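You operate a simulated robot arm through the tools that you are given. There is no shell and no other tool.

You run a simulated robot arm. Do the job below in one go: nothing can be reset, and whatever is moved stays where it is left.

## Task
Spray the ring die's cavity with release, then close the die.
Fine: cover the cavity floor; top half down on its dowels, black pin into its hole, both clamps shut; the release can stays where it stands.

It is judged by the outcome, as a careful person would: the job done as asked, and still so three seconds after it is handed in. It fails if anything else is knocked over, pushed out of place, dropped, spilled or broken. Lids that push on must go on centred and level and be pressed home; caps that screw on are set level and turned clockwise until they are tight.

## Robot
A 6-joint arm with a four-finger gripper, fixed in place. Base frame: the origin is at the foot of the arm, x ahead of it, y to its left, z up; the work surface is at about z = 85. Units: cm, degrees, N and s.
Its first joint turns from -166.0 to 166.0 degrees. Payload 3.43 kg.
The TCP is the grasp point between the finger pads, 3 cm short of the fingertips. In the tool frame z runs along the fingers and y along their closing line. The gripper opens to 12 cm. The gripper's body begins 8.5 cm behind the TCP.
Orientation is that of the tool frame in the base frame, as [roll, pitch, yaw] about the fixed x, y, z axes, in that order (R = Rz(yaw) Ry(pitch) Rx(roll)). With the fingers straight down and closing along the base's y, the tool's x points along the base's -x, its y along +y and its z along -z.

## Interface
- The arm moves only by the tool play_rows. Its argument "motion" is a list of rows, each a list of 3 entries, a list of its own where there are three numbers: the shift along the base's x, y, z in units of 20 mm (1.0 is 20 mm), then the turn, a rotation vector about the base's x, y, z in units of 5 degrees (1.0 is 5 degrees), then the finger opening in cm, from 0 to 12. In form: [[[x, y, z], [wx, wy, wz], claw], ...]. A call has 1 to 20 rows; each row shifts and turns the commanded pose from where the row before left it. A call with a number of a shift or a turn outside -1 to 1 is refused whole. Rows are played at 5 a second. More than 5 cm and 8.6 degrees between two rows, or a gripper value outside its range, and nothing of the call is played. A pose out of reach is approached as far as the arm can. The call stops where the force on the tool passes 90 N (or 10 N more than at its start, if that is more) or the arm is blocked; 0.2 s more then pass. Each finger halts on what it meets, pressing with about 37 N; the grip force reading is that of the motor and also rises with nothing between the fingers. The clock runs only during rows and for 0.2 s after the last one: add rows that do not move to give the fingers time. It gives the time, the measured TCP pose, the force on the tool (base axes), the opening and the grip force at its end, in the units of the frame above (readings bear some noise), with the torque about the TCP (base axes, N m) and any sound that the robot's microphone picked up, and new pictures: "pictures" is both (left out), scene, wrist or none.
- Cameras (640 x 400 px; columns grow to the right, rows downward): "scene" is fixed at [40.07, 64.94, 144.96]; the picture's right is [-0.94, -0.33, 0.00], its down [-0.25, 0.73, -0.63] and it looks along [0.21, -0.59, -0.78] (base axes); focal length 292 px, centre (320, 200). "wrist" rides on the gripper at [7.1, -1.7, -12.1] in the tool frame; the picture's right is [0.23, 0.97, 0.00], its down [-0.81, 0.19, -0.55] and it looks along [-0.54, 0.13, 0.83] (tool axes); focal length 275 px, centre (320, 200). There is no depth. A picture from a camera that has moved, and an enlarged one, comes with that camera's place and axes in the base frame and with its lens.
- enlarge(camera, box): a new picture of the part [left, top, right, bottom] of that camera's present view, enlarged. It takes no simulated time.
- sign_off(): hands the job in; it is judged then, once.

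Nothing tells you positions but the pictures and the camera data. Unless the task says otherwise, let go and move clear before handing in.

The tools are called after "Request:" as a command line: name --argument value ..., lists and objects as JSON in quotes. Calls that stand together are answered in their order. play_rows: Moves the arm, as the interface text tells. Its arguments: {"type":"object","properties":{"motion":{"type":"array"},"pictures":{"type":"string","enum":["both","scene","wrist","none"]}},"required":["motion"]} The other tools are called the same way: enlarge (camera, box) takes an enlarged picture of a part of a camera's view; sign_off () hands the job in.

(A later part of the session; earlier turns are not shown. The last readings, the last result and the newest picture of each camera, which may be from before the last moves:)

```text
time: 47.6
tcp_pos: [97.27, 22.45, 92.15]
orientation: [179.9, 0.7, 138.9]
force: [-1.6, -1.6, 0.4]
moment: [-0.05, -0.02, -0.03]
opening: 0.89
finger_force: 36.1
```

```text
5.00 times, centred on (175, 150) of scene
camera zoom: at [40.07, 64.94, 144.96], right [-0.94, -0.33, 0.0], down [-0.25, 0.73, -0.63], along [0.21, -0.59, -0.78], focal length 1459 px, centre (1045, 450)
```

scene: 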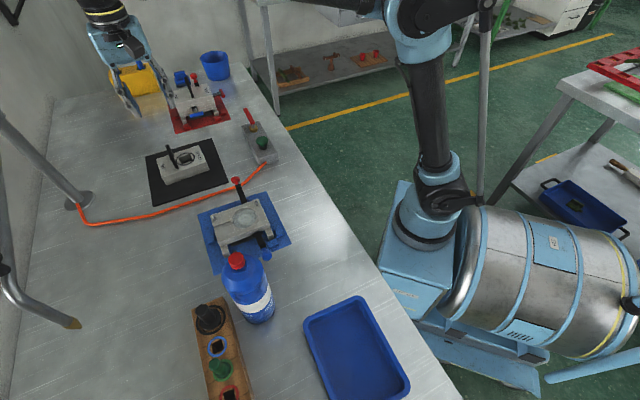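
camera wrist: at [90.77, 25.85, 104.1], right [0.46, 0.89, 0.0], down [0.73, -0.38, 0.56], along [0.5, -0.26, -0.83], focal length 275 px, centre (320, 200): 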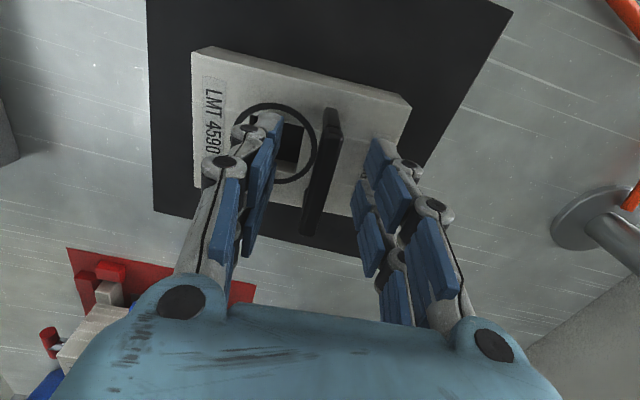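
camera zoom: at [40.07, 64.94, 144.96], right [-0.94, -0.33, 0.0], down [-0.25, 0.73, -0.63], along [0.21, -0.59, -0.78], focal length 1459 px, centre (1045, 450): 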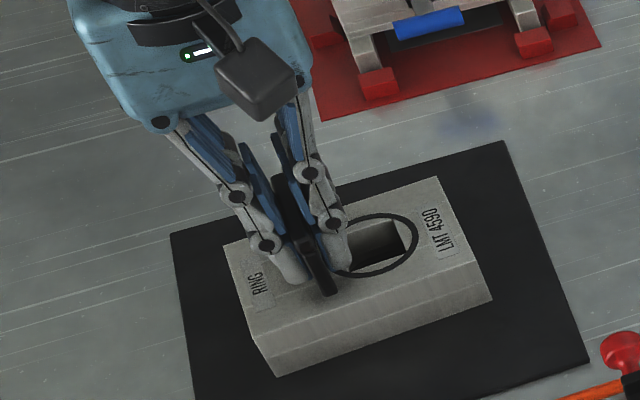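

The bar is gripped at 0.89 cm. I'll lift 1–2 cm and check weight and level.

Request:
play_rows --motion '[[[0, 0, 0.2], [0, 0, 0], 0], [[0, 0, 0.3], [0, 0, 0], 0], [[0, 0, 0.5], [0, 0, 0], 0], [[0, 0, 0], [0, 0, 0], 0], [[0, 0, 0], [0, 0, 0], 0]]' --pictures "wrist"

Request:
enlarge --camera "scene" --box '[140, 110, 210, 190]'

Request:
enlarge --camera "wrist" --box '[180, 40, 420, 240]'

```text
time: 48.8
tcp_pos: [97.4, 22.32, 94.28]
orientation: [180.0, 0.8, 138.9]
force: [0.2, 0.2, -7.1]
moment: [0.05, -0.07, 0.0]
opening: 0.89
finger_force: 37.2
camera wrist: at [90.79, 25.87, 106.15], right [0.46, 0.89, 0.0], down [0.73, -0.38, 0.56], along [0.5, -0.26, -0.83], focal length 275 px, centre (320, 200)
```

wrist: 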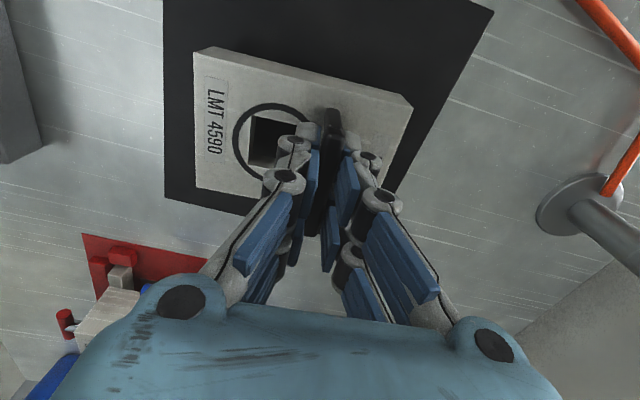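

```text
5.00 times, centred on (175, 150) of scene
camera zoom: at [40.07, 64.94, 144.96], right [-0.94, -0.33, 0.0], down [-0.25, 0.73, -0.63], along [0.21, -0.59, -0.78], focal length 1459 px, centre (1045, 450)
```

zoom: 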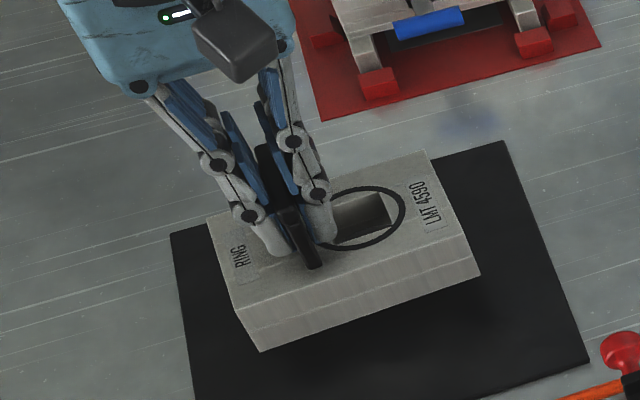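

```text
2.00 times, centred on (300, 140) of wrist
camera zoom: at [90.79, 25.87, 106.15], right [0.46, 0.89, 0.0], down [0.73, -0.38, 0.56], along [0.5, -0.26, -0.83], focal length 551 px, centre (360, 320)
```

zoom: 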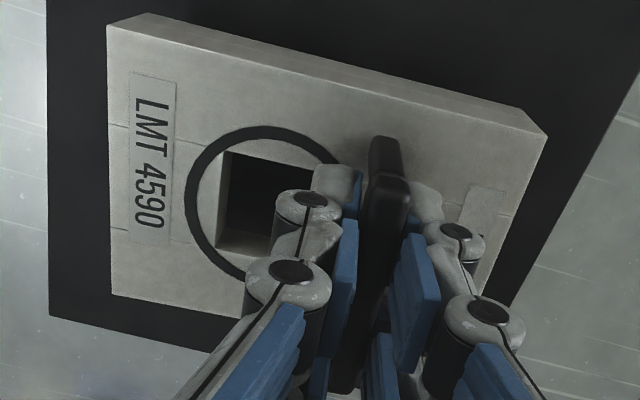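

The block lifts level at about 0.72 kg. I'll raise it and carry it to above the lower half, turning −4°.

Request:
play_rows --motion '[[[0, 0, 0.7], [0, 0, 0], 0], [[0, 0, 0.9], [0, 0, 0], 0], [[0, 0, 0.9], [0, 0, 0], 0], [[-0.3, 0.15, 0.9], [0, 0, 0], 0], [[-0.6, 0.3, 0.9], [0, 0, 0], 0], [[-0.85, 0.415, 0.9], [0, 0, -0.06], 0], [[-0.85, 0.415, 0.9], [0, 0, -0.06], 0], [[-0.85, 0.415, 0.7], [0, 0, -0.06], 0], [[-0.85, 0.415, 0], [0, 0, -0.06], 0], [[-0.85, 0.415, 0], [0, 0, -0.06], 0], [[-0.85, 0.415, 0], [0, 0, -0.06], 0], [[-0.85, 0.415, 0], [0, 0, -0.06], 0], [[-0.85, 0.415, 0], [0, 0, -0.06], 0], [[-0.85, 0.415, 0], [0, 0, -0.06], 0], [[-0.85, 0.415, 0], [0, 0, -0.06], 0], [[-0.85, 0.415, 0], [0, 0, -0.06], 0], [[-0.85, 0.415, 0], [0, 0, -0.06], 0], [[-0.6, 0.3, 0], [0, 0, -0.06], 0], [[-0.25, 0.1, 0], [0, 0, -0.06], 0], [[0, 0, 0], [0, 0, 0], 0]]'

```text
time: 53.0
tcp_pos: [73.55, 34.13, 107.76]
orientation: [180.0, 0.6, 134.9]
force: [0.3, 0.2, -6.8]
moment: [0.04, -0.06, 0.0]
opening: 0.86
finger_force: 37.1
camera wrist: at [67.22, 37.96, 119.76], right [0.53, 0.85, 0.0], down [0.7, -0.44, 0.56], along [0.48, -0.3, -0.83], focal length 275 px, centre (320, 200)
```

scene: 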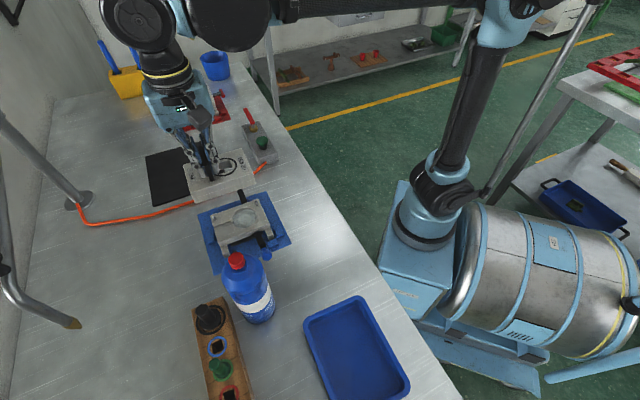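
wrist: 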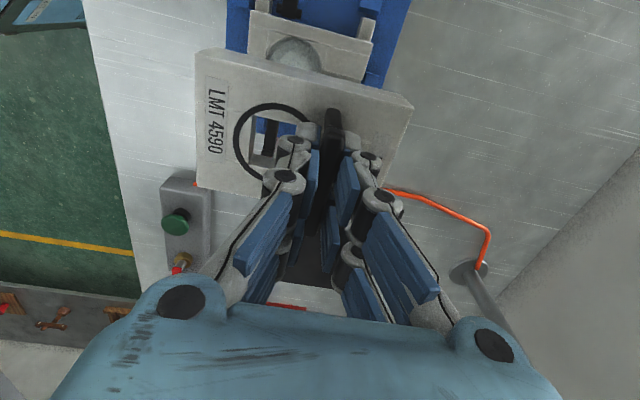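

The block is above and slightly off the lower half. I'll zoom in the wrist view to measure the block-in-hand pose and the lower half together.

Request:
enlarge --camera "wrist" --box '[180, 30, 300, 200]'

Request:
enlarge --camera "wrist" --box '[300, 60, 420, 200]'

Request:
enlarge --camera "wrist" --box '[215, 0, 415, 110]'

```text
2.35 times, centred on (240, 115) of wrist
camera zoom: at [67.22, 37.96, 119.76], right [0.53, 0.85, 0.0], down [0.7, -0.44, 0.56], along [0.48, -0.3, -0.83], focal length 648 px, centre (508, 400)
```

zoom: 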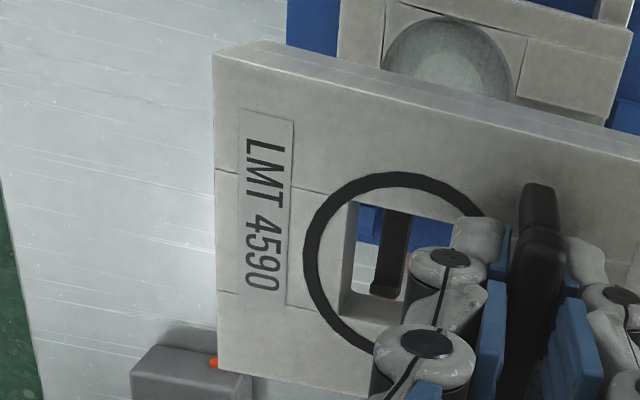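

```text
2.86 times, centred on (360, 130) of wrist
camera zoom: at [67.22, 37.96, 119.76], right [0.53, 0.85, 0.0], down [0.7, -0.44, 0.56], along [0.48, -0.3, -0.83], focal length 786 px, centre (206, 400)
```

zoom: 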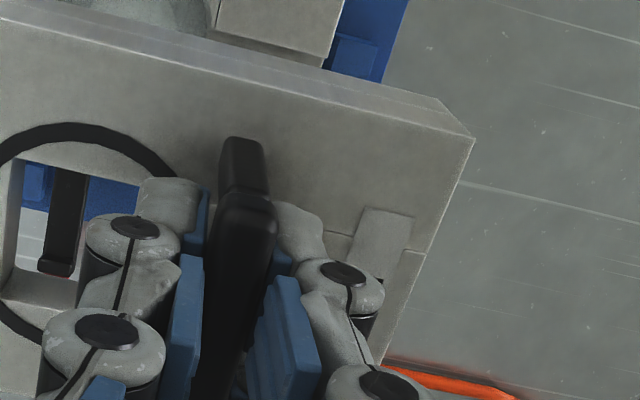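

```text
3.20 times, centred on (315, 55) of wrist
camera zoom: at [67.22, 37.96, 119.76], right [0.53, 0.85, 0.0], down [0.7, -0.44, 0.56], along [0.48, -0.3, -0.83], focal length 881 px, centre (336, 664)
```

zoom: 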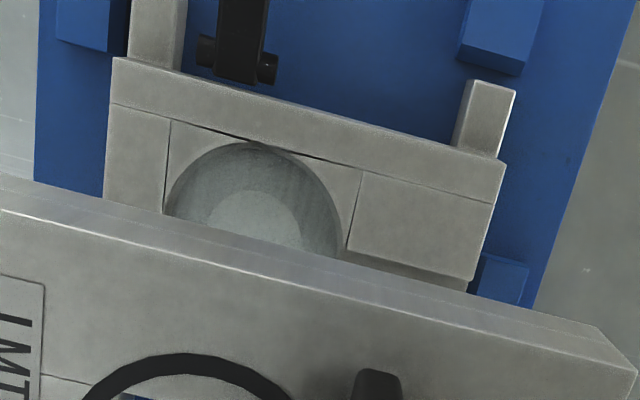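

Both pieces measure consistently; the block needs to move about (−1.8, +1.0) cm with no further turn. I'll shift and lower to hover about 2–3 cm above the dowels.

Request:
play_rows --motion '[[[-0.3, 0.16, 0], [0, 0, 0], 0], [[-0.3, 0.16, 0], [0, 0, 0], 0], [[-0.295, 0.16, -0.5], [0, 0, 0], 0], [[0, 0, -0.8], [0, 0, 0], 0], [[0, 0, -0.8], [0, 0, 0], 0], [[0, 0, -0.8], [0, 0, 0], 0], [[0, 0, -0.7], [0, 0, 0], 0], [[0, 0, 0], [0, 0, 0], 0]]'

Request:
enlarge --camera "wrist" --box '[180, 0, 440, 140]'

Request:
enlarge --camera "scene" --box '[190, 140, 300, 270]'

```text
time: 54.8
tcp_pos: [71.76, 35.08, 100.76]
orientation: [-179.9, 0.6, 134.7]
force: [-0.1, 0.5, -6.9]
moment: [0.04, -0.05, -0.04]
opening: 0.87
finger_force: 37.3
camera wrist: at [65.37, 38.93, 112.55], right [0.53, 0.85, 0.0], down [0.7, -0.44, 0.56], along [0.48, -0.3, -0.83], focal length 275 px, centre (320, 200)
```

scene: 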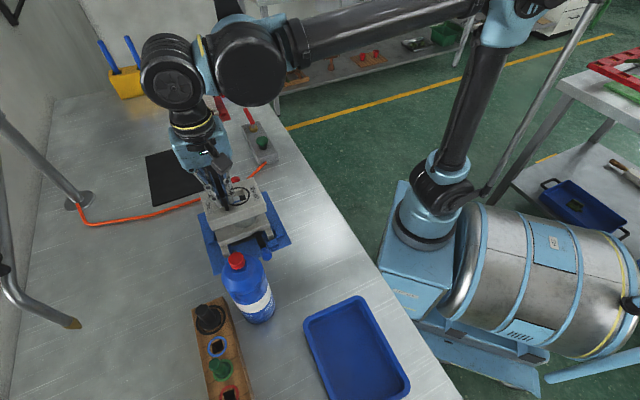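
wrist: 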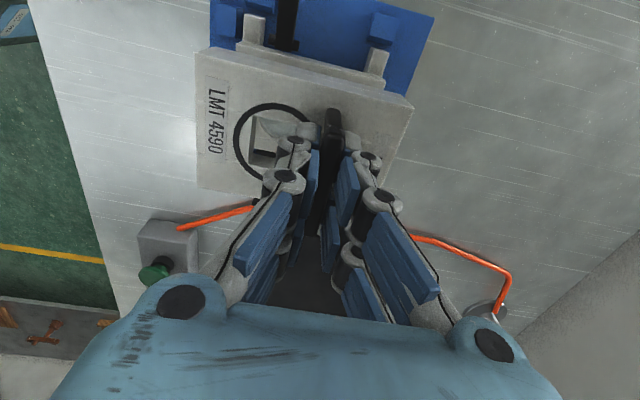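

```text
2.46 times, centred on (310, 70) of wrist
camera zoom: at [65.37, 38.93, 112.55], right [0.53, 0.85, 0.0], down [0.7, -0.44, 0.56], along [0.48, -0.3, -0.83], focal length 678 px, centre (345, 520)
```

zoom: 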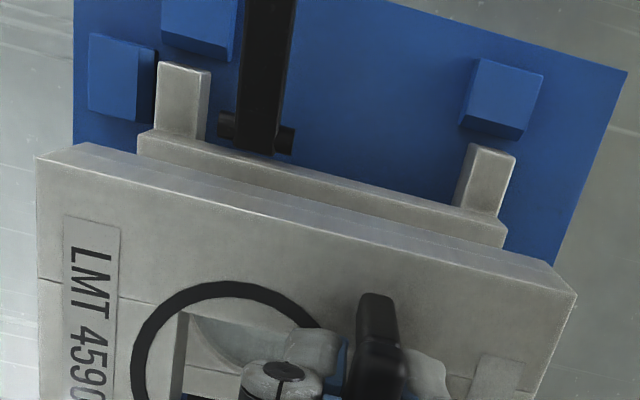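

```text
3.08 times, centred on (245, 205) of scene
camera zoom: at [40.07, 64.94, 144.96], right [-0.94, -0.33, 0.0], down [-0.25, 0.73, -0.63], along [0.21, -0.59, -0.78], focal length 898 px, centre (551, 185)
```

zoom: 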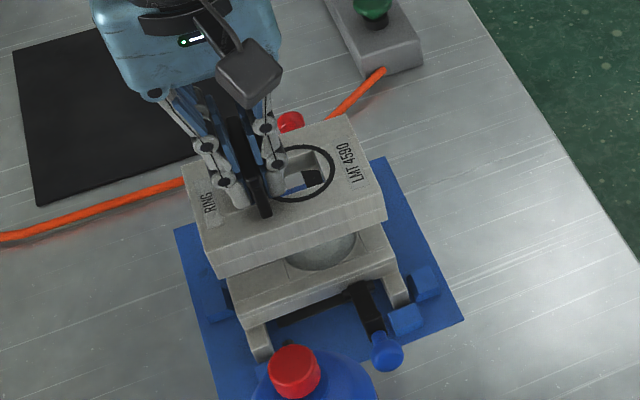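

I'll zoom more closely at both near corners to compare block and lower-half edges.

Request:
enlarge --camera "wrist" --box '[185, 20, 275, 90]'

Request:
enlarge --camera "wrist" --box '[340, 40, 430, 120]'

Request:
enlarge --camera "scene" --box '[205, 175, 265, 250]'

```text
5.71 times, centred on (230, 55) of wrist
camera zoom: at [65.37, 38.93, 112.55], right [0.53, 0.85, 0.0], down [0.7, -0.44, 0.56], along [0.48, -0.3, -0.83], focal length 1573 px, centre (834, 1029)
```

zoom: 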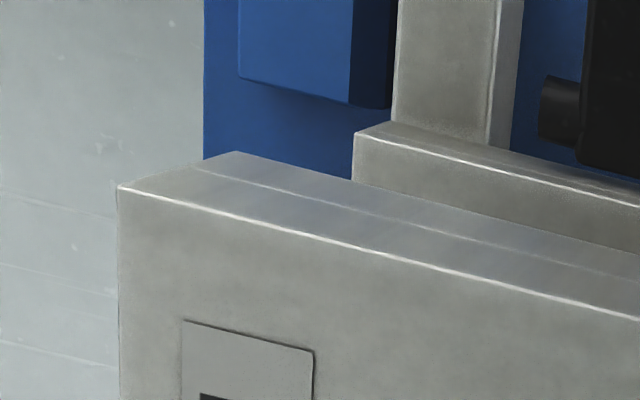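

```text
5.00 times, centred on (385, 80) of wrist
camera zoom: at [65.37, 38.93, 112.55], right [0.53, 0.85, 0.0], down [0.7, -0.44, 0.56], along [0.48, -0.3, -0.83], focal length 1376 px, centre (-5, 800)
```

zoom: 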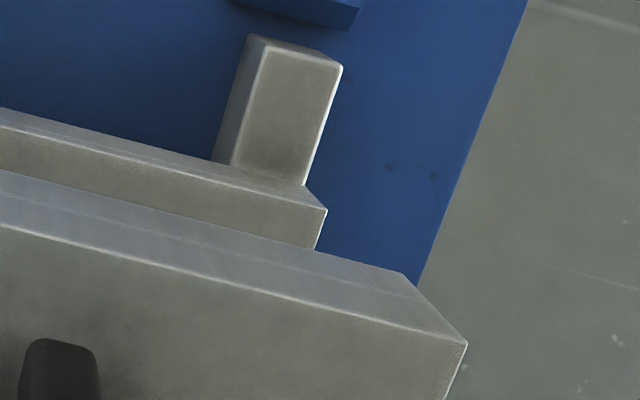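

```text
5.33 times, centred on (235, 212) of scene
camera zoom: at [40.07, 64.94, 144.96], right [-0.94, -0.33, 0.0], down [-0.25, 0.73, -0.63], along [0.21, -0.59, -0.78], focal length 1556 px, centre (773, 133)
```

zoom: 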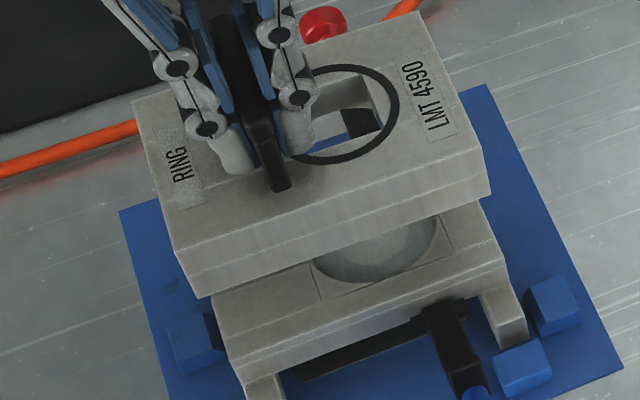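

Edges now differ only by about 2 mm and 0.6°. I'll apply that correction, lower to about 1 cm above the dowel tips and re-measure.

Request:
play_rows --motion '[[[0.065, -0.065, -0.4], [0, 0, 0.12], 0], [[0, 0, -0.5], [0, 0, 0], 0], [[0, 0, -0.4], [0, 0, 0], 0], [[0, 0, 0], [0, 0, 0], 0], [[0, 0, 0], [0, 0, 0], 0]]' --pictures "none"

Request:
enlarge --camera "wrist" --box '[185, 20, 275, 90]'

Request:
enlarge --camera "wrist" --box '[340, 40, 430, 120]'

Request:
enlarge --camera "scene" --box '[205, 185, 265, 260]'

```text
time: 56.0
tcp_pos: [71.74, 34.96, 97.97]
orientation: [-179.9, 0.7, 135.5]
force: [-0.1, -0.3, -6.9]
moment: [0.07, -0.06, -0.02]
opening: 0.88
finger_force: 37.2
```

```text
5.71 times, centred on (230, 55) of wrist
camera zoom: at [65.47, 38.73, 109.95], right [0.52, 0.85, 0.0], down [0.71, -0.43, 0.56], along [0.48, -0.29, -0.83], focal length 1573 px, centre (834, 1029)
```

zoom: 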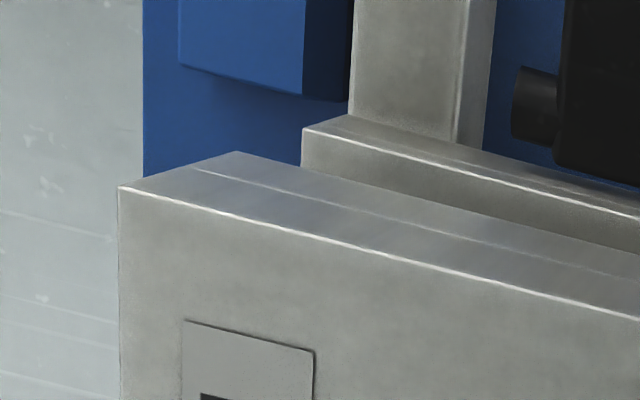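

```text
5.00 times, centred on (385, 80) of wrist
camera zoom: at [65.47, 38.73, 109.95], right [0.52, 0.85, 0.0], down [0.71, -0.43, 0.56], along [0.48, -0.29, -0.83], focal length 1376 px, centre (-5, 800)
```

zoom: 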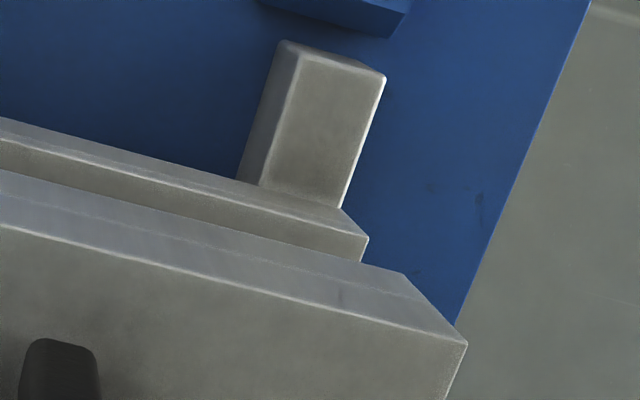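

```text
5.33 times, centred on (235, 222) of scene
camera zoom: at [40.07, 64.94, 144.96], right [-0.94, -0.33, 0.0], down [-0.25, 0.73, -0.63], along [0.21, -0.59, -0.78], focal length 1556 px, centre (773, 80)
```

zoom: 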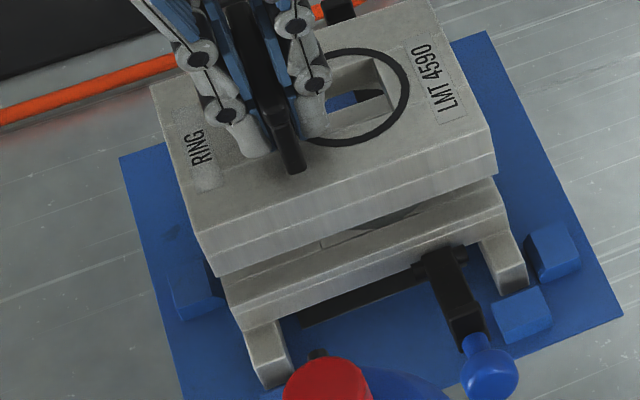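

The block's edges now line up with the lower half to within about half a millimetre. I'll lower slowly, watching the force.

Request:
play_rows --motion '[[[0, 0, -0.15], [0, 0, -0.04], 0], [[0, 0, -0.15], [0, 0, 0], 0], [[0, 0, -0.15], [0, 0, 0], 0], [[0, 0, 0], [0, 0, 0], 0]]' --pictures "none"

```text
time: 57.0
tcp_pos: [71.82, 34.99, 97.18]
orientation: [-180.0, 0.7, 135.1]
force: [-0.1, -0.3, -7.2]
moment: [0.06, -0.07, -0.06]
opening: 0.89
finger_force: 37.0
```

Still hanging free at TCP z 97.2; continuing down in small steps.

Request:
play_rows --motion '[[[0, 0, -0.1], [0, 0, 0], 0], [[0, 0, -0.1], [0, 0, 0], 0], [[0, 0, 0], [0, 0, 0], 0]]' --pictures "none"

```text
time: 57.8
tcp_pos: [71.86, 35.0, 96.89]
orientation: [-180.0, 0.7, 135.2]
force: [-0.3, -0.6, -6.1]
moment: [0.07, -0.06, 0.0]
opening: 0.88
finger_force: 36.9
```

The load eases slightly, possibly dowel contact; one more small step and check.

Request:
play_rows --motion '[[[0, 0, -0.1], [0, 0, 0], 0], [[0, 0, 0], [0, 0, 0], 0]]' --pictures "none"

Request:
enlarge --camera "scene" --box '[205, 185, 265, 260]'

Request:
enlarge --camera "wrist" --box '[185, 20, 275, 90]'

Request:
enlarge --camera "wrist" --box '[340, 40, 430, 120]'

```text
time: 58.4
tcp_pos: [71.84, 34.96, 96.66]
orientation: [-180.0, 0.7, 135.2]
force: [0.3, -0.7, -6.9]
moment: [0.03, -0.06, -0.01]
opening: 0.87
finger_force: 36.5
```

```text
5.33 times, centred on (235, 222) of scene
camera zoom: at [40.07, 64.94, 144.96], right [-0.94, -0.33, 0.0], down [-0.25, 0.73, -0.63], along [0.21, -0.59, -0.78], focal length 1556 px, centre (773, 80)
```

zoom: 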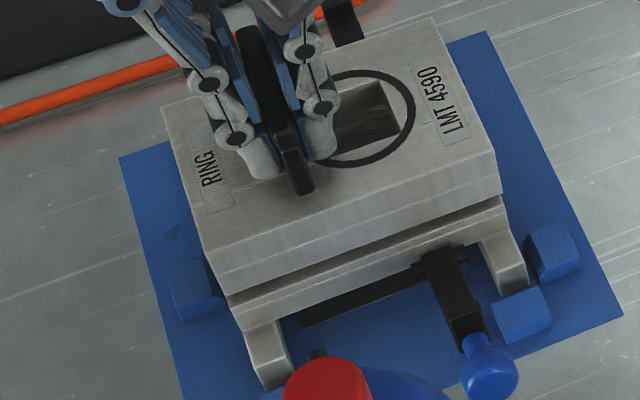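

```text
5.71 times, centred on (230, 55) of wrist
camera zoom: at [65.5, 38.73, 108.47], right [0.52, 0.85, 0.0], down [0.71, -0.43, 0.56], along [0.48, -0.3, -0.83], focal length 1573 px, centre (834, 1029)
```

zoom: 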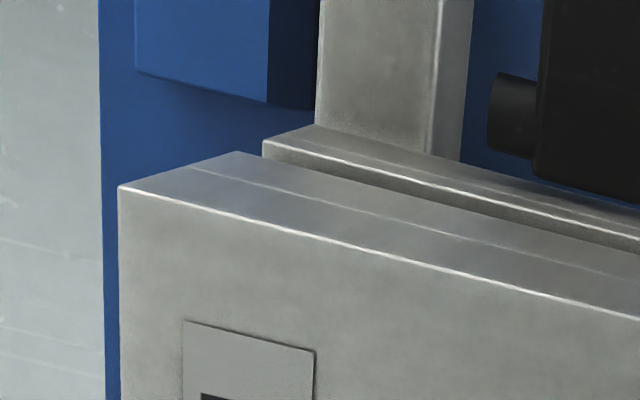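

```text
5.00 times, centred on (385, 80) of wrist
camera zoom: at [65.5, 38.73, 108.47], right [0.52, 0.85, 0.0], down [0.71, -0.43, 0.56], along [0.48, -0.3, -0.83], focal length 1376 px, centre (-5, 800)
```

zoom: 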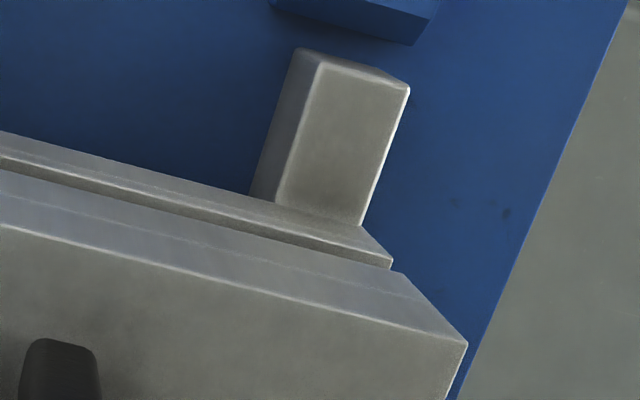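

The two halves line up well with about 7 mm to go and no binding. Continuing down.

Request:
play_rows --motion '[[[0, 0, -0.1], [0, 0, 0], 0], [[0, 0, -0.1], [0, 0, 0], 0], [[0, 0, 0], [0, 0, 0], 0]]' --pictures "none"

```text
time: 59.2
tcp_pos: [71.91, 34.84, 96.22]
orientation: [179.9, 0.7, 135.2]
force: [0.4, -0.1, -6.7]
moment: [0.06, -0.06, 0.0]
opening: 0.89
finger_force: 36.9
```

Still free and entering the dowels; I go down the last few millimetres in 1 mm steps.

Request:
play_rows --motion '[[[0, 0, -0.07], [0, 0, 0], 0], [[0, 0, -0.07], [0, 0, 0], 0], [[0, 0, 0], [0, 0, 0], 0]]' --pictures "none"

```text
time: 60.0
tcp_pos: [71.87, 34.91, 95.93]
orientation: [-179.9, 0.7, 135.1]
force: [1.4, 1.5, -2.7]
moment: [-0.05, 0.06, 0.0]
opening: 0.89
finger_force: 37.0
```

Contact now carries part of the weight at the expected seating height. I'll look.

Request:
enlarge --camera "scene" --box '[205, 185, 265, 260]'

Request:
enlarge --camera "wrist" --box '[185, 20, 275, 90]'

Request:
enlarge --camera "wrist" --box '[340, 40, 430, 120]'

```text
5.33 times, centred on (235, 222) of scene
camera zoom: at [40.07, 64.94, 144.96], right [-0.94, -0.33, 0.0], down [-0.25, 0.73, -0.63], along [0.21, -0.59, -0.78], focal length 1556 px, centre (773, 80)
```

zoom: 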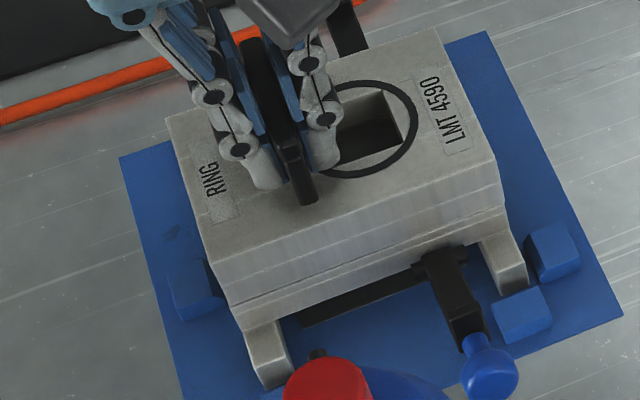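

```text
5.71 times, centred on (230, 55) of wrist
camera zoom: at [65.52, 38.76, 107.77], right [0.52, 0.85, 0.0], down [0.71, -0.43, 0.56], along [0.48, -0.3, -0.83], focal length 1573 px, centre (834, 1029)
```

zoom: 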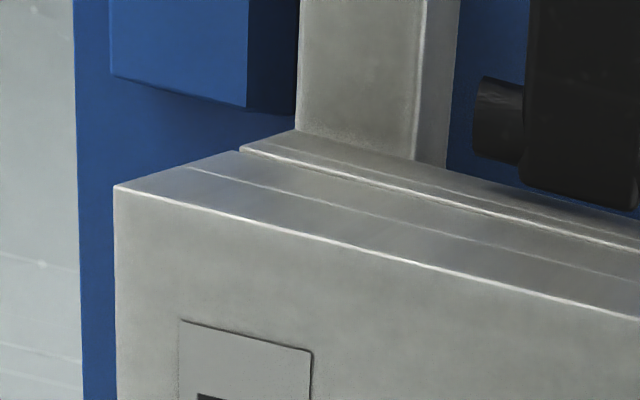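

```text
5.00 times, centred on (385, 80) of wrist
camera zoom: at [65.52, 38.76, 107.77], right [0.52, 0.85, 0.0], down [0.71, -0.43, 0.56], along [0.48, -0.3, -0.83], focal length 1376 px, centre (-5, 800)
```

zoom: 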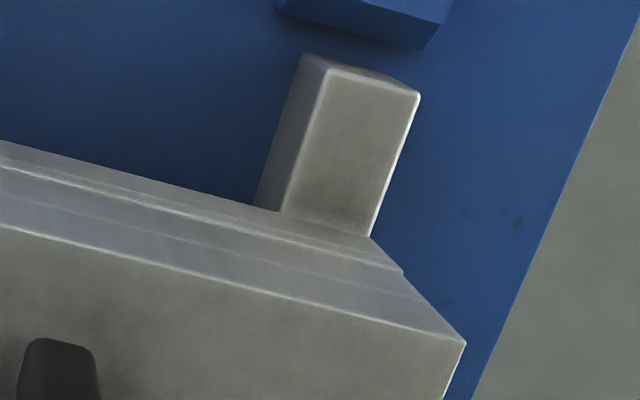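

The joint is almost closed all along. I'll press down one more millimetre to seat it.

Request:
play_rows --motion '[[[0, 0, -0.06], [0, 0, 0], 0], [[0, 0, 0], [0, 0, 0], 0]]' --pictures "none"

Request:
enlarge --camera "wrist" --box '[185, 20, 275, 90]'

Request:
enlarge --camera "scene" --box '[220, 215, 260, 250]'

```text
time: 60.6
tcp_pos: [71.93, 34.89, 95.81]
orientation: [179.9, 0.7, 135.2]
force: [4.7, 2.6, 11.2]
moment: [0.15, 0.18, -0.01]
opening: 0.89
finger_force: 36.7
```

```text
5.71 times, centred on (230, 55) of wrist
camera zoom: at [65.51, 38.76, 107.7], right [0.52, 0.85, 0.0], down [0.71, -0.43, 0.56], along [0.48, -0.29, -0.83], focal length 1573 px, centre (834, 1029)
```

zoom: 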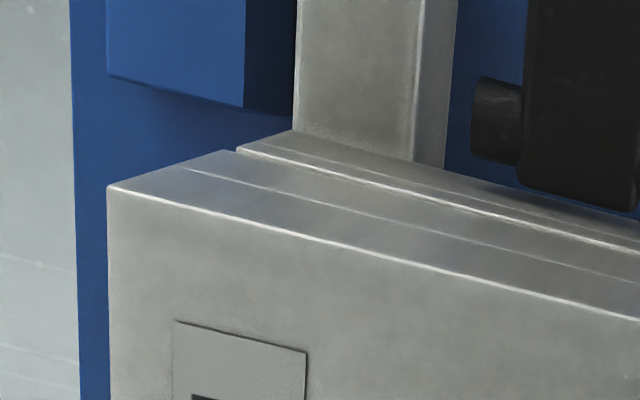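

```text
11.43 times, centred on (240, 232) of scene
camera zoom: at [40.07, 64.94, 144.96], right [-0.94, -0.33, 0.0], down [-0.25, 0.73, -0.63], along [0.21, -0.59, -0.78], focal length 3335 px, centre (1234, -171)
```

zoom: 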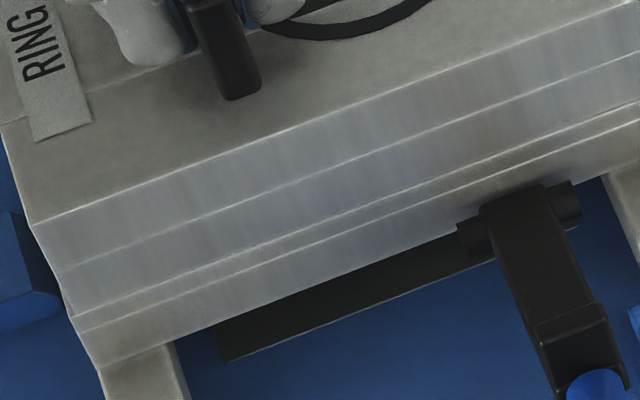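

The top half is seated (11 N push back, no gap). I'll ease off, open the fingers and rise straight up.

Request:
play_rows --motion '[[[0, 0, 0.04], [0, 0, 0], 0], [[0, 0, 0], [0, 0, 0], 2], [[0, 0, 0], [0, 0, 0], 4], [[0, 0, 0], [0, 0, 0], 4], [[0, 0, 0.3], [0, 0, 0], 4], [[0, 0, 0.7], [0, 0, 0], 4], [[0, 0, 1], [0, 0, 0], 4], [[0, 0, 1], [0, 0, 0], 4], [[0, 0, 1], [0, 0, 0], 4], [[0, 0, 1], [0, 0, 0], 4], [[0, 0, 1], [0, 0, 0], 4], [[0, 0, 1], [0, 0, 0], 4], [[-0.5, 0, 1], [0, 0, 0], 4], [[-0.5, 0, 1], [0, 0, 0], 4], [[0, 0, 0], [0, 0, 0], 4]]'

Request:
enlarge --camera "wrist" --box '[180, 0, 480, 180]'

Request:
enlarge --camera "scene" --box '[195, 165, 295, 265]'

```text
time: 63.8
tcp_pos: [69.77, 34.9, 113.88]
orientation: [179.9, 0.6, 135.1]
force: [-0.1, 0.4, 0.3]
moment: [0.0, 0.03, -0.01]
opening: 4.0
finger_force: 0.1
camera wrist: at [63.46, 38.76, 125.73], right [0.52, 0.85, 0.0], down [0.71, -0.43, 0.56], along [0.48, -0.29, -0.83], focal length 275 px, centre (320, 200)
```

scene: 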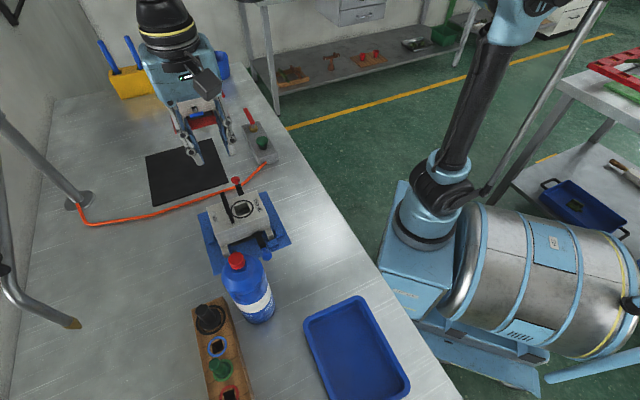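
wrist: 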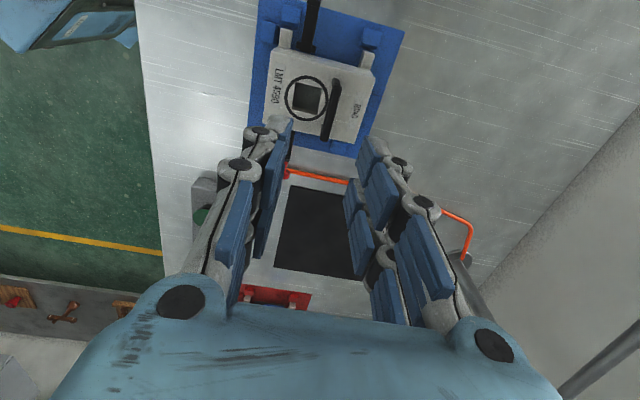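

```text
2.13 times, centred on (330, 90) of wrist
camera zoom: at [63.46, 38.76, 125.73], right [0.52, 0.85, 0.0], down [0.71, -0.43, 0.56], along [0.48, -0.29, -0.83], focal length 587 px, centre (299, 435)
```

zoom: 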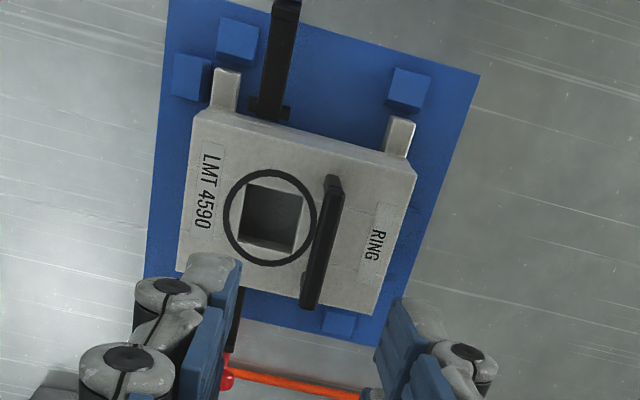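

```text
4.00 times, centred on (245, 215) of scene
camera zoom: at [40.07, 64.94, 144.96], right [-0.94, -0.33, 0.0], down [-0.25, 0.73, -0.63], along [0.21, -0.59, -0.78], focal length 1167 px, centre (620, 140)
```

zoom: 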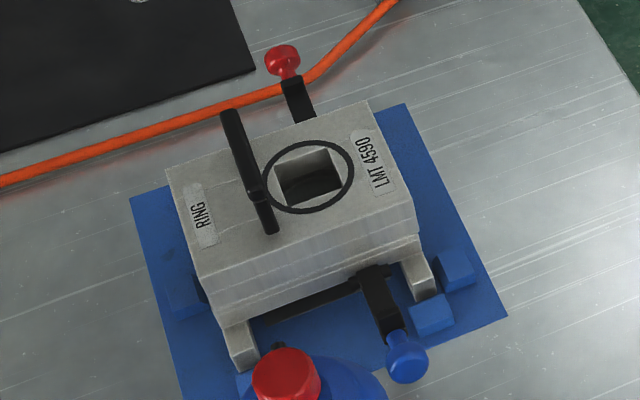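

The top half sits flush on its dowels. Next I'll go over toward the pin rack to look at the black pin.

Request:
play_rows --motion '[[[-0.69, 0.955, 0.3], [0, 0, 0.9], 6], [[-0.69, 0.955, 0.3], [0, 0, 0.9], 6], [[-0.69, 0.955, 0.3], [0, 0, 0.9], 6], [[-0.69, 0.955, 0.3], [0, 0, 0.9], 6], [[-0.69, 0.955, 0.3], [0, 0, 0.9], 6], [[-0.69, 0.955, 0.3], [0, 0, 0.9], 6], [[-0.69, 0.955, 0.3], [0, 0, 0.9], 6], [[-0.69, 0.955, 0.3], [0, 0, 0.9], 6], [[-0.69, 0.955, 0.3], [0, 0, 0.9], 6], [[-0.69, 0.955, 0.3], [0, 0, 0.9], 6], [[0, 0, 0], [0, 0, 0], 6]]'

Request:
enlarge --camera "scene" --box '[185, 290, 265, 400]'

```text
time: 66.2
tcp_pos: [56.01, 54.07, 119.94]
orientation: [179.9, 0.6, -179.6]
force: [0.0, -0.1, -0.6]
moment: [0.01, 0.0, 0.01]
opening: 5.98
finger_force: 0.1
camera wrist: at [48.81, 52.26, 131.77], right [-0.23, 0.97, 0.0], down [0.8, 0.19, 0.56], along [0.55, 0.13, -0.83], focal length 275 px, centre (320, 200)
```

scene: 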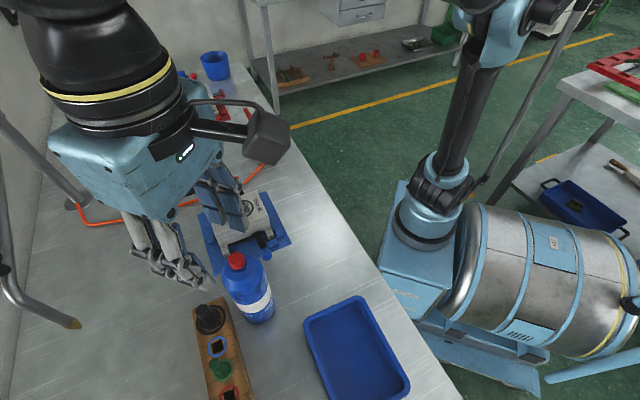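
wrist: 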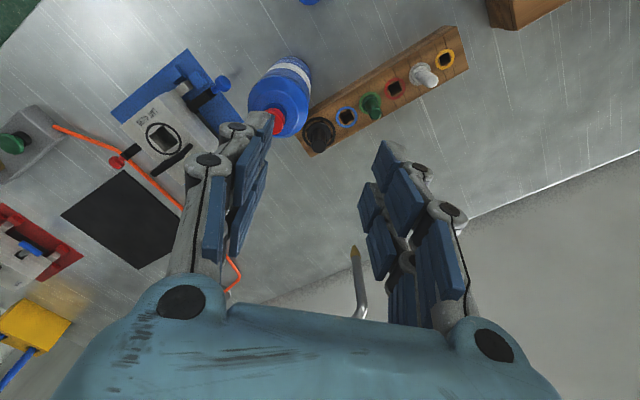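

```text
3.64 times, centred on (225, 345) of scene
camera zoom: at [40.07, 64.94, 144.96], right [-0.94, -0.33, 0.0], down [-0.25, 0.73, -0.63], along [0.21, -0.59, -0.78], focal length 1061 px, centre (666, -327)
```

zoom: 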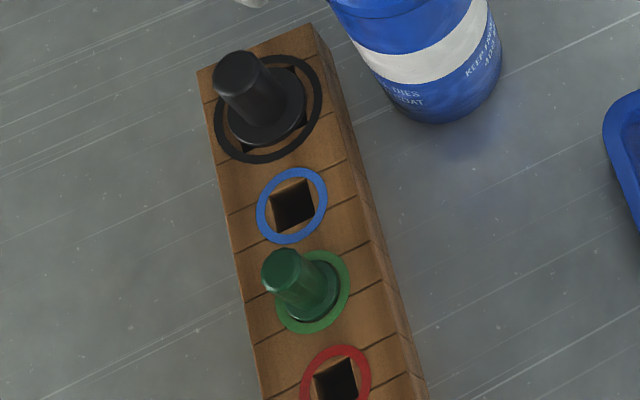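

The rack is in view with the black pin at its near end. I'll zoom on it from both cameras.

Request:
enlarge --camera "wrist" --box '[290, 100, 360, 165]'

Request:
enlarge --camera "scene" --box '[188, 292, 232, 340]'

Request:
enlarge --camera "wrist" --box '[100, 40, 260, 200]'

```text
6.15 times, centred on (325, 132) of wrist
camera zoom: at [48.81, 52.26, 131.77], right [-0.23, 0.97, 0.0], down [0.8, 0.19, 0.56], along [0.55, 0.13, -0.83], focal length 1694 px, centre (289, 615)
```

zoom: 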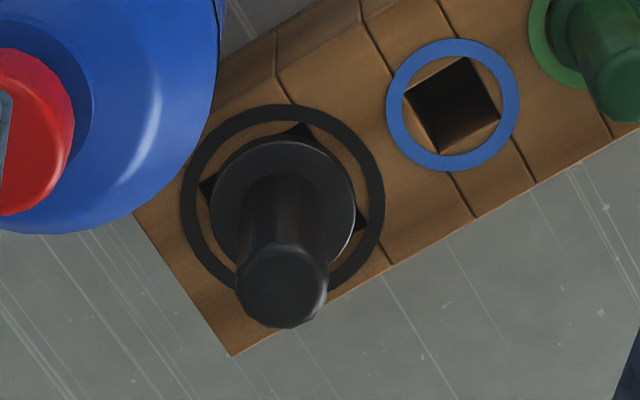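

```text
8.33 times, centred on (210, 316) of scene
camera zoom: at [40.07, 64.94, 144.96], right [-0.94, -0.33, 0.0], down [-0.25, 0.73, -0.63], along [0.21, -0.59, -0.78], focal length 2432 px, centre (1237, -767)
```

zoom: 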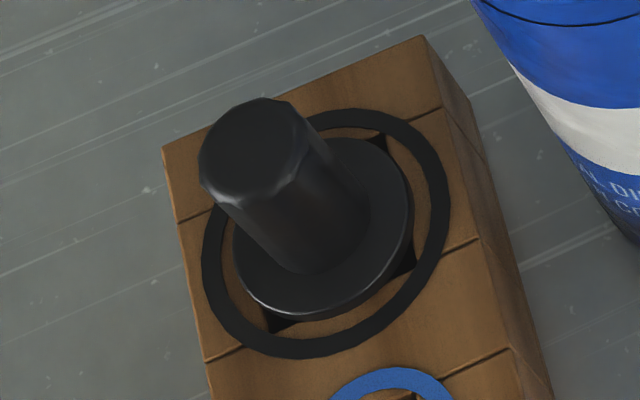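

```text
2.50 times, centred on (180, 120) of wrist
camera zoom: at [48.81, 52.26, 131.77], right [-0.23, 0.97, 0.0], down [0.8, 0.19, 0.56], along [0.55, 0.13, -0.83], focal length 688 px, centre (670, 400)
```

zoom: 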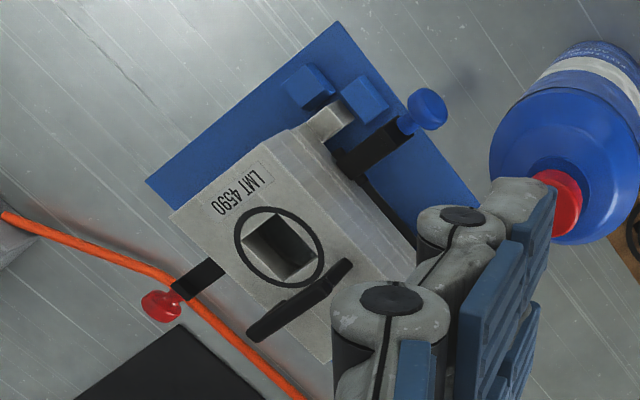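

The black pin's knob is about 2.2 cm wide with its top near (64.2, 55.8, 94.9), standing in a square hole aligned at about 45°, like the die. I'll move above it and turn the wrist to yaw 45°, which keeps the camera away from the can and lets the fingers straddle clear of the die handle later.

Request:
play_rows --motion '[[[0.2, 0.045, 0], [0, 0, -1], 6], [[0.2, 0.045, 0], [0, 0, -1], 6], [[0.2, 0.045, 0], [0, 0, -1], 6], [[0.2, 0.045, 0], [0, 0, -1], 6], [[0.2, 0.045, 0], [0, 0, -1], 6], [[0.2, 0.045, 0], [0, 0, -1], 6], [[0.2, 0.045, 0], [0, 0, -1], 6], [[0.2, 0.045, 0], [0, 0, -1], 6], [[0.2, 0.045, 0], [0, 0, -1], 6], [[0.2, 0.045, 0], [0, 0, -1], 6], [[0.2, 0.045, 0], [0, 0, -1], 6], [[0.2, 0.045, 0], [0, 0, -1], 6], [[0.2, 0.045, 0], [0, 0, -1], 6], [[0.2, 0.045, 0], [0, 0, -1], 6], [[0.2, 0.045, 0], [0, 0, -1], 6], [[0.2, 0.045, 0], [0, 0, -1], 6], [[0.2, 0.045, 0], [0, 0, -1], 6], [[0.2, 0.045, 0], [0, 0, -1], 6], [[0.2, 0.045, 0], [0, 0, -1], 6], [[0.2, 0.045, 0], [0, 0, -1], 6]]' --pictures "wrist"

```text
time: 70.4
tcp_pos: [63.99, 55.82, 119.9]
orientation: [-180.0, 0.6, 80.2]
force: [0.6, 0.3, 0.0]
moment: [0.0, -0.03, -0.01]
opening: 6.02
finger_force: 0.1
camera wrist: at [63.63, 63.22, 131.77], right [1.0, 0.06, 0.0], down [0.05, -0.82, 0.56], along [0.03, -0.56, -0.83], focal length 275 px, centre (320, 200)
```

wrist: 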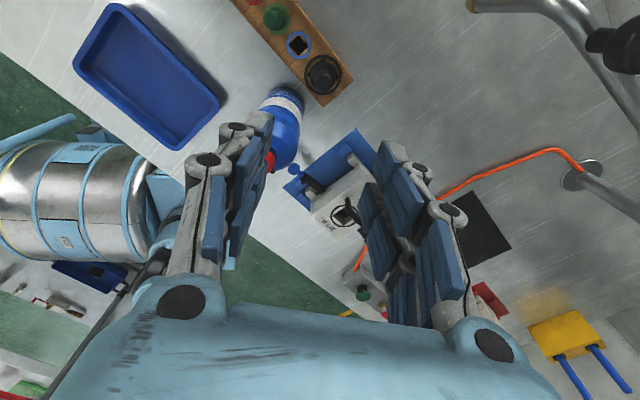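

Rotation is going fine; the boom knob is near (75.7, 62.9, 119), so I keep clear of it. I finish the turn to yaw 45°.

Request:
play_rows --motion '[[[0, 0, 0], [0, 0, -1], 5], [[0, 0, 0], [0, 0, -1], 5], [[0, 0, 0], [0, 0, -1], 5], [[0, 0, 0], [0, 0, -1], 5], [[0, 0, 0], [0, 0, -1], 5], [[0, 0, 0], [0, 0, -1], 5], [[0, 0, 0], [0, 0, -1], 5], [[0.1, 0, 0], [0, 0, 0], 5], [[0, 0, 0], [0, 0, 0], 5]]'

Request:
enlarge --camera "wrist" --box '[270, 40, 390, 160]'

Request:
enlarge --camera "wrist" --box '[100, 0, 420, 200]'

```text
time: 72.4
tcp_pos: [64.34, 55.85, 119.9]
orientation: [180.0, 0.7, 62.8]
force: [-0.7, 0.4, 0.1]
moment: [-0.02, -0.01, -0.02]
opening: 4.97
finger_force: 0.2
out of reach, approached as far as the arm can: row 5, 6, 7
camera wrist: at [66.12, 62.99, 131.74], right [0.97, -0.24, 0.0], down [-0.2, -0.8, 0.56], along [-0.14, -0.55, -0.83], focal length 275 px, centre (320, 200)
```

scene: 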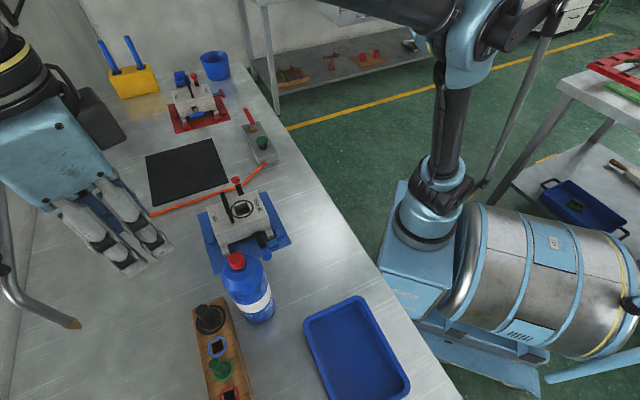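
wrist: 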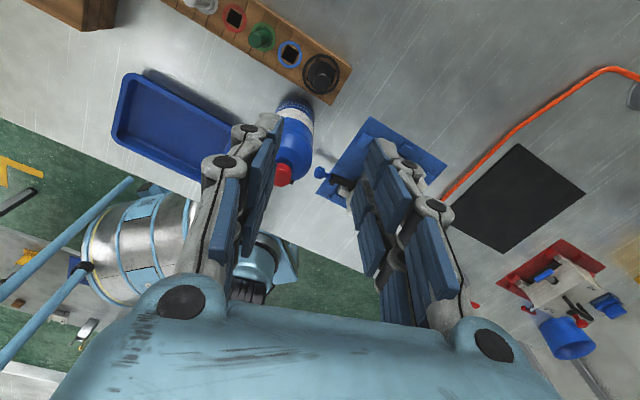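

```text
3.33 times, centred on (330, 100) of wrist
camera zoom: at [66.12, 62.99, 131.74], right [0.97, -0.24, 0.0], down [-0.2, -0.8, 0.56], along [-0.14, -0.55, -0.83], focal length 918 px, centre (287, 533)
```

zoom: 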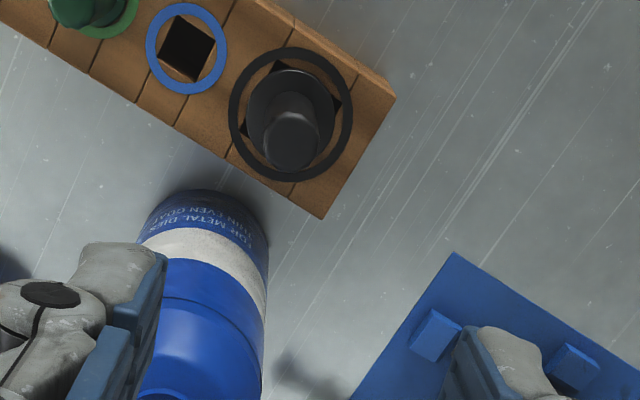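

```text
2.00 times, centred on (260, 100) of wrist
camera zoom: at [66.12, 62.99, 131.74], right [0.97, -0.24, 0.0], down [-0.2, -0.8, 0.56], along [-0.14, -0.55, -0.83], focal length 551 px, centre (440, 400)
```

zoom: 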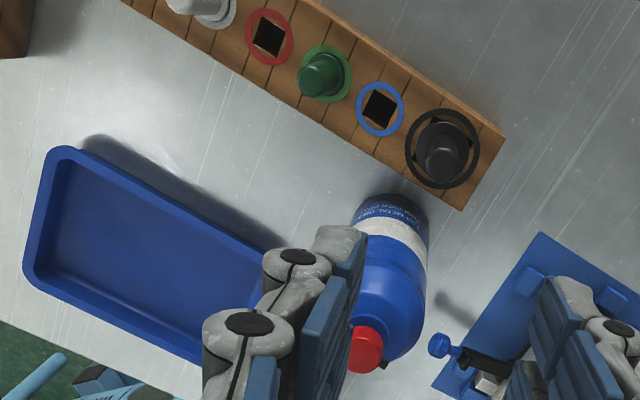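

The arm's last joint stops at yaw ≈63° here, so yaw 45° isn't available. I need to know whether the pin's shaft is square, so I'll zoom on the gaps around its collar.

Request:
enlarge --camera "wrist" --box '[298, 50, 345, 98]'

Request:
enlarge --camera "scene" --box '[196, 298, 226, 338]'

Request:
enlarge --camera "scene" --box '[215, 195, 265, 225]'

```text
8.33 times, centred on (322, 74) of wrist
camera zoom: at [66.12, 62.99, 131.74], right [0.97, -0.24, 0.0], down [-0.2, -0.8, 0.56], along [-0.14, -0.55, -0.83], focal length 2294 px, centre (308, 1250)
```

zoom: 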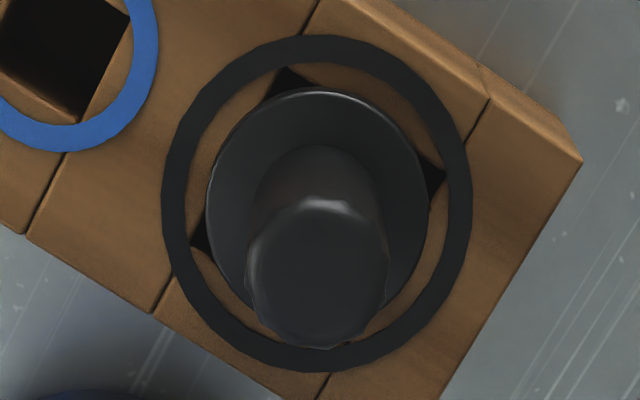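

```text
10.00 times, centred on (211, 318) of scene
camera zoom: at [40.07, 64.94, 144.96], right [-0.94, -0.33, 0.0], down [-0.25, 0.73, -0.63], along [0.21, -0.59, -0.78], focal length 2918 px, centre (1410, -980)
```

zoom: 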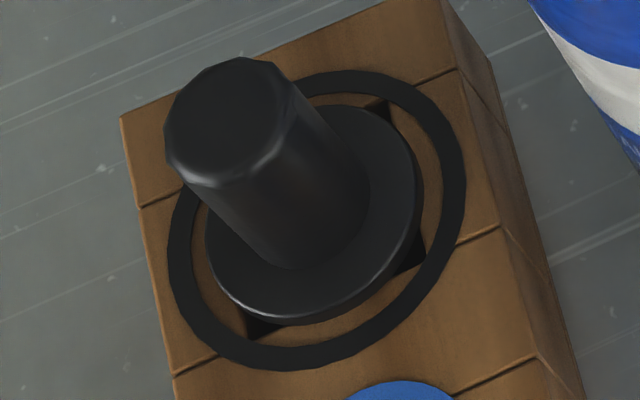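

```text
12.80 times, centred on (240, 210) of scene
camera zoom: at [40.07, 64.94, 144.96], right [-0.94, -0.33, 0.0], down [-0.25, 0.73, -0.63], along [0.21, -0.59, -0.78], focal length 3736 px, centre (1344, 72)
```

zoom: 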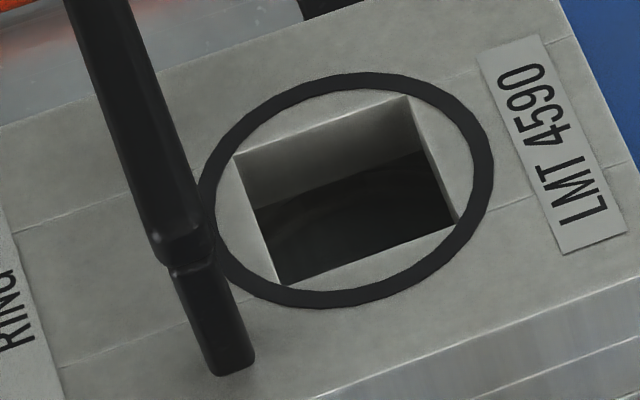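

The corners of the hole show but the shaft shape stays unclear, so I'll treat it as square and keep rotations to multiples of 90°. I'll pick at about yaw 67° and insert at −113° (180° apart). First I set the yaw and come down above the knob.

Request:
play_rows --motion '[[[0, 0, 0], [0, 0, 1], 4], [[0, 0, 0], [0, 0, 1], 4], [[0, 0, 0], [0, 0, 1], 4], [[0, 0, 0], [0, 0, 1], 4], [[0, 0, 0], [0, 0, 0.4], 4], [[0, 0, 0], [0, 0, 0], 4]]' --pictures "none"

```text
time: 73.8
tcp_pos: [64.26, 55.68, 120.01]
orientation: [179.9, 0.6, 84.7]
force: [-0.6, 1.1, 0.7]
moment: [0.02, 0.01, 0.01]
opening: 3.99
finger_force: 0.1
```

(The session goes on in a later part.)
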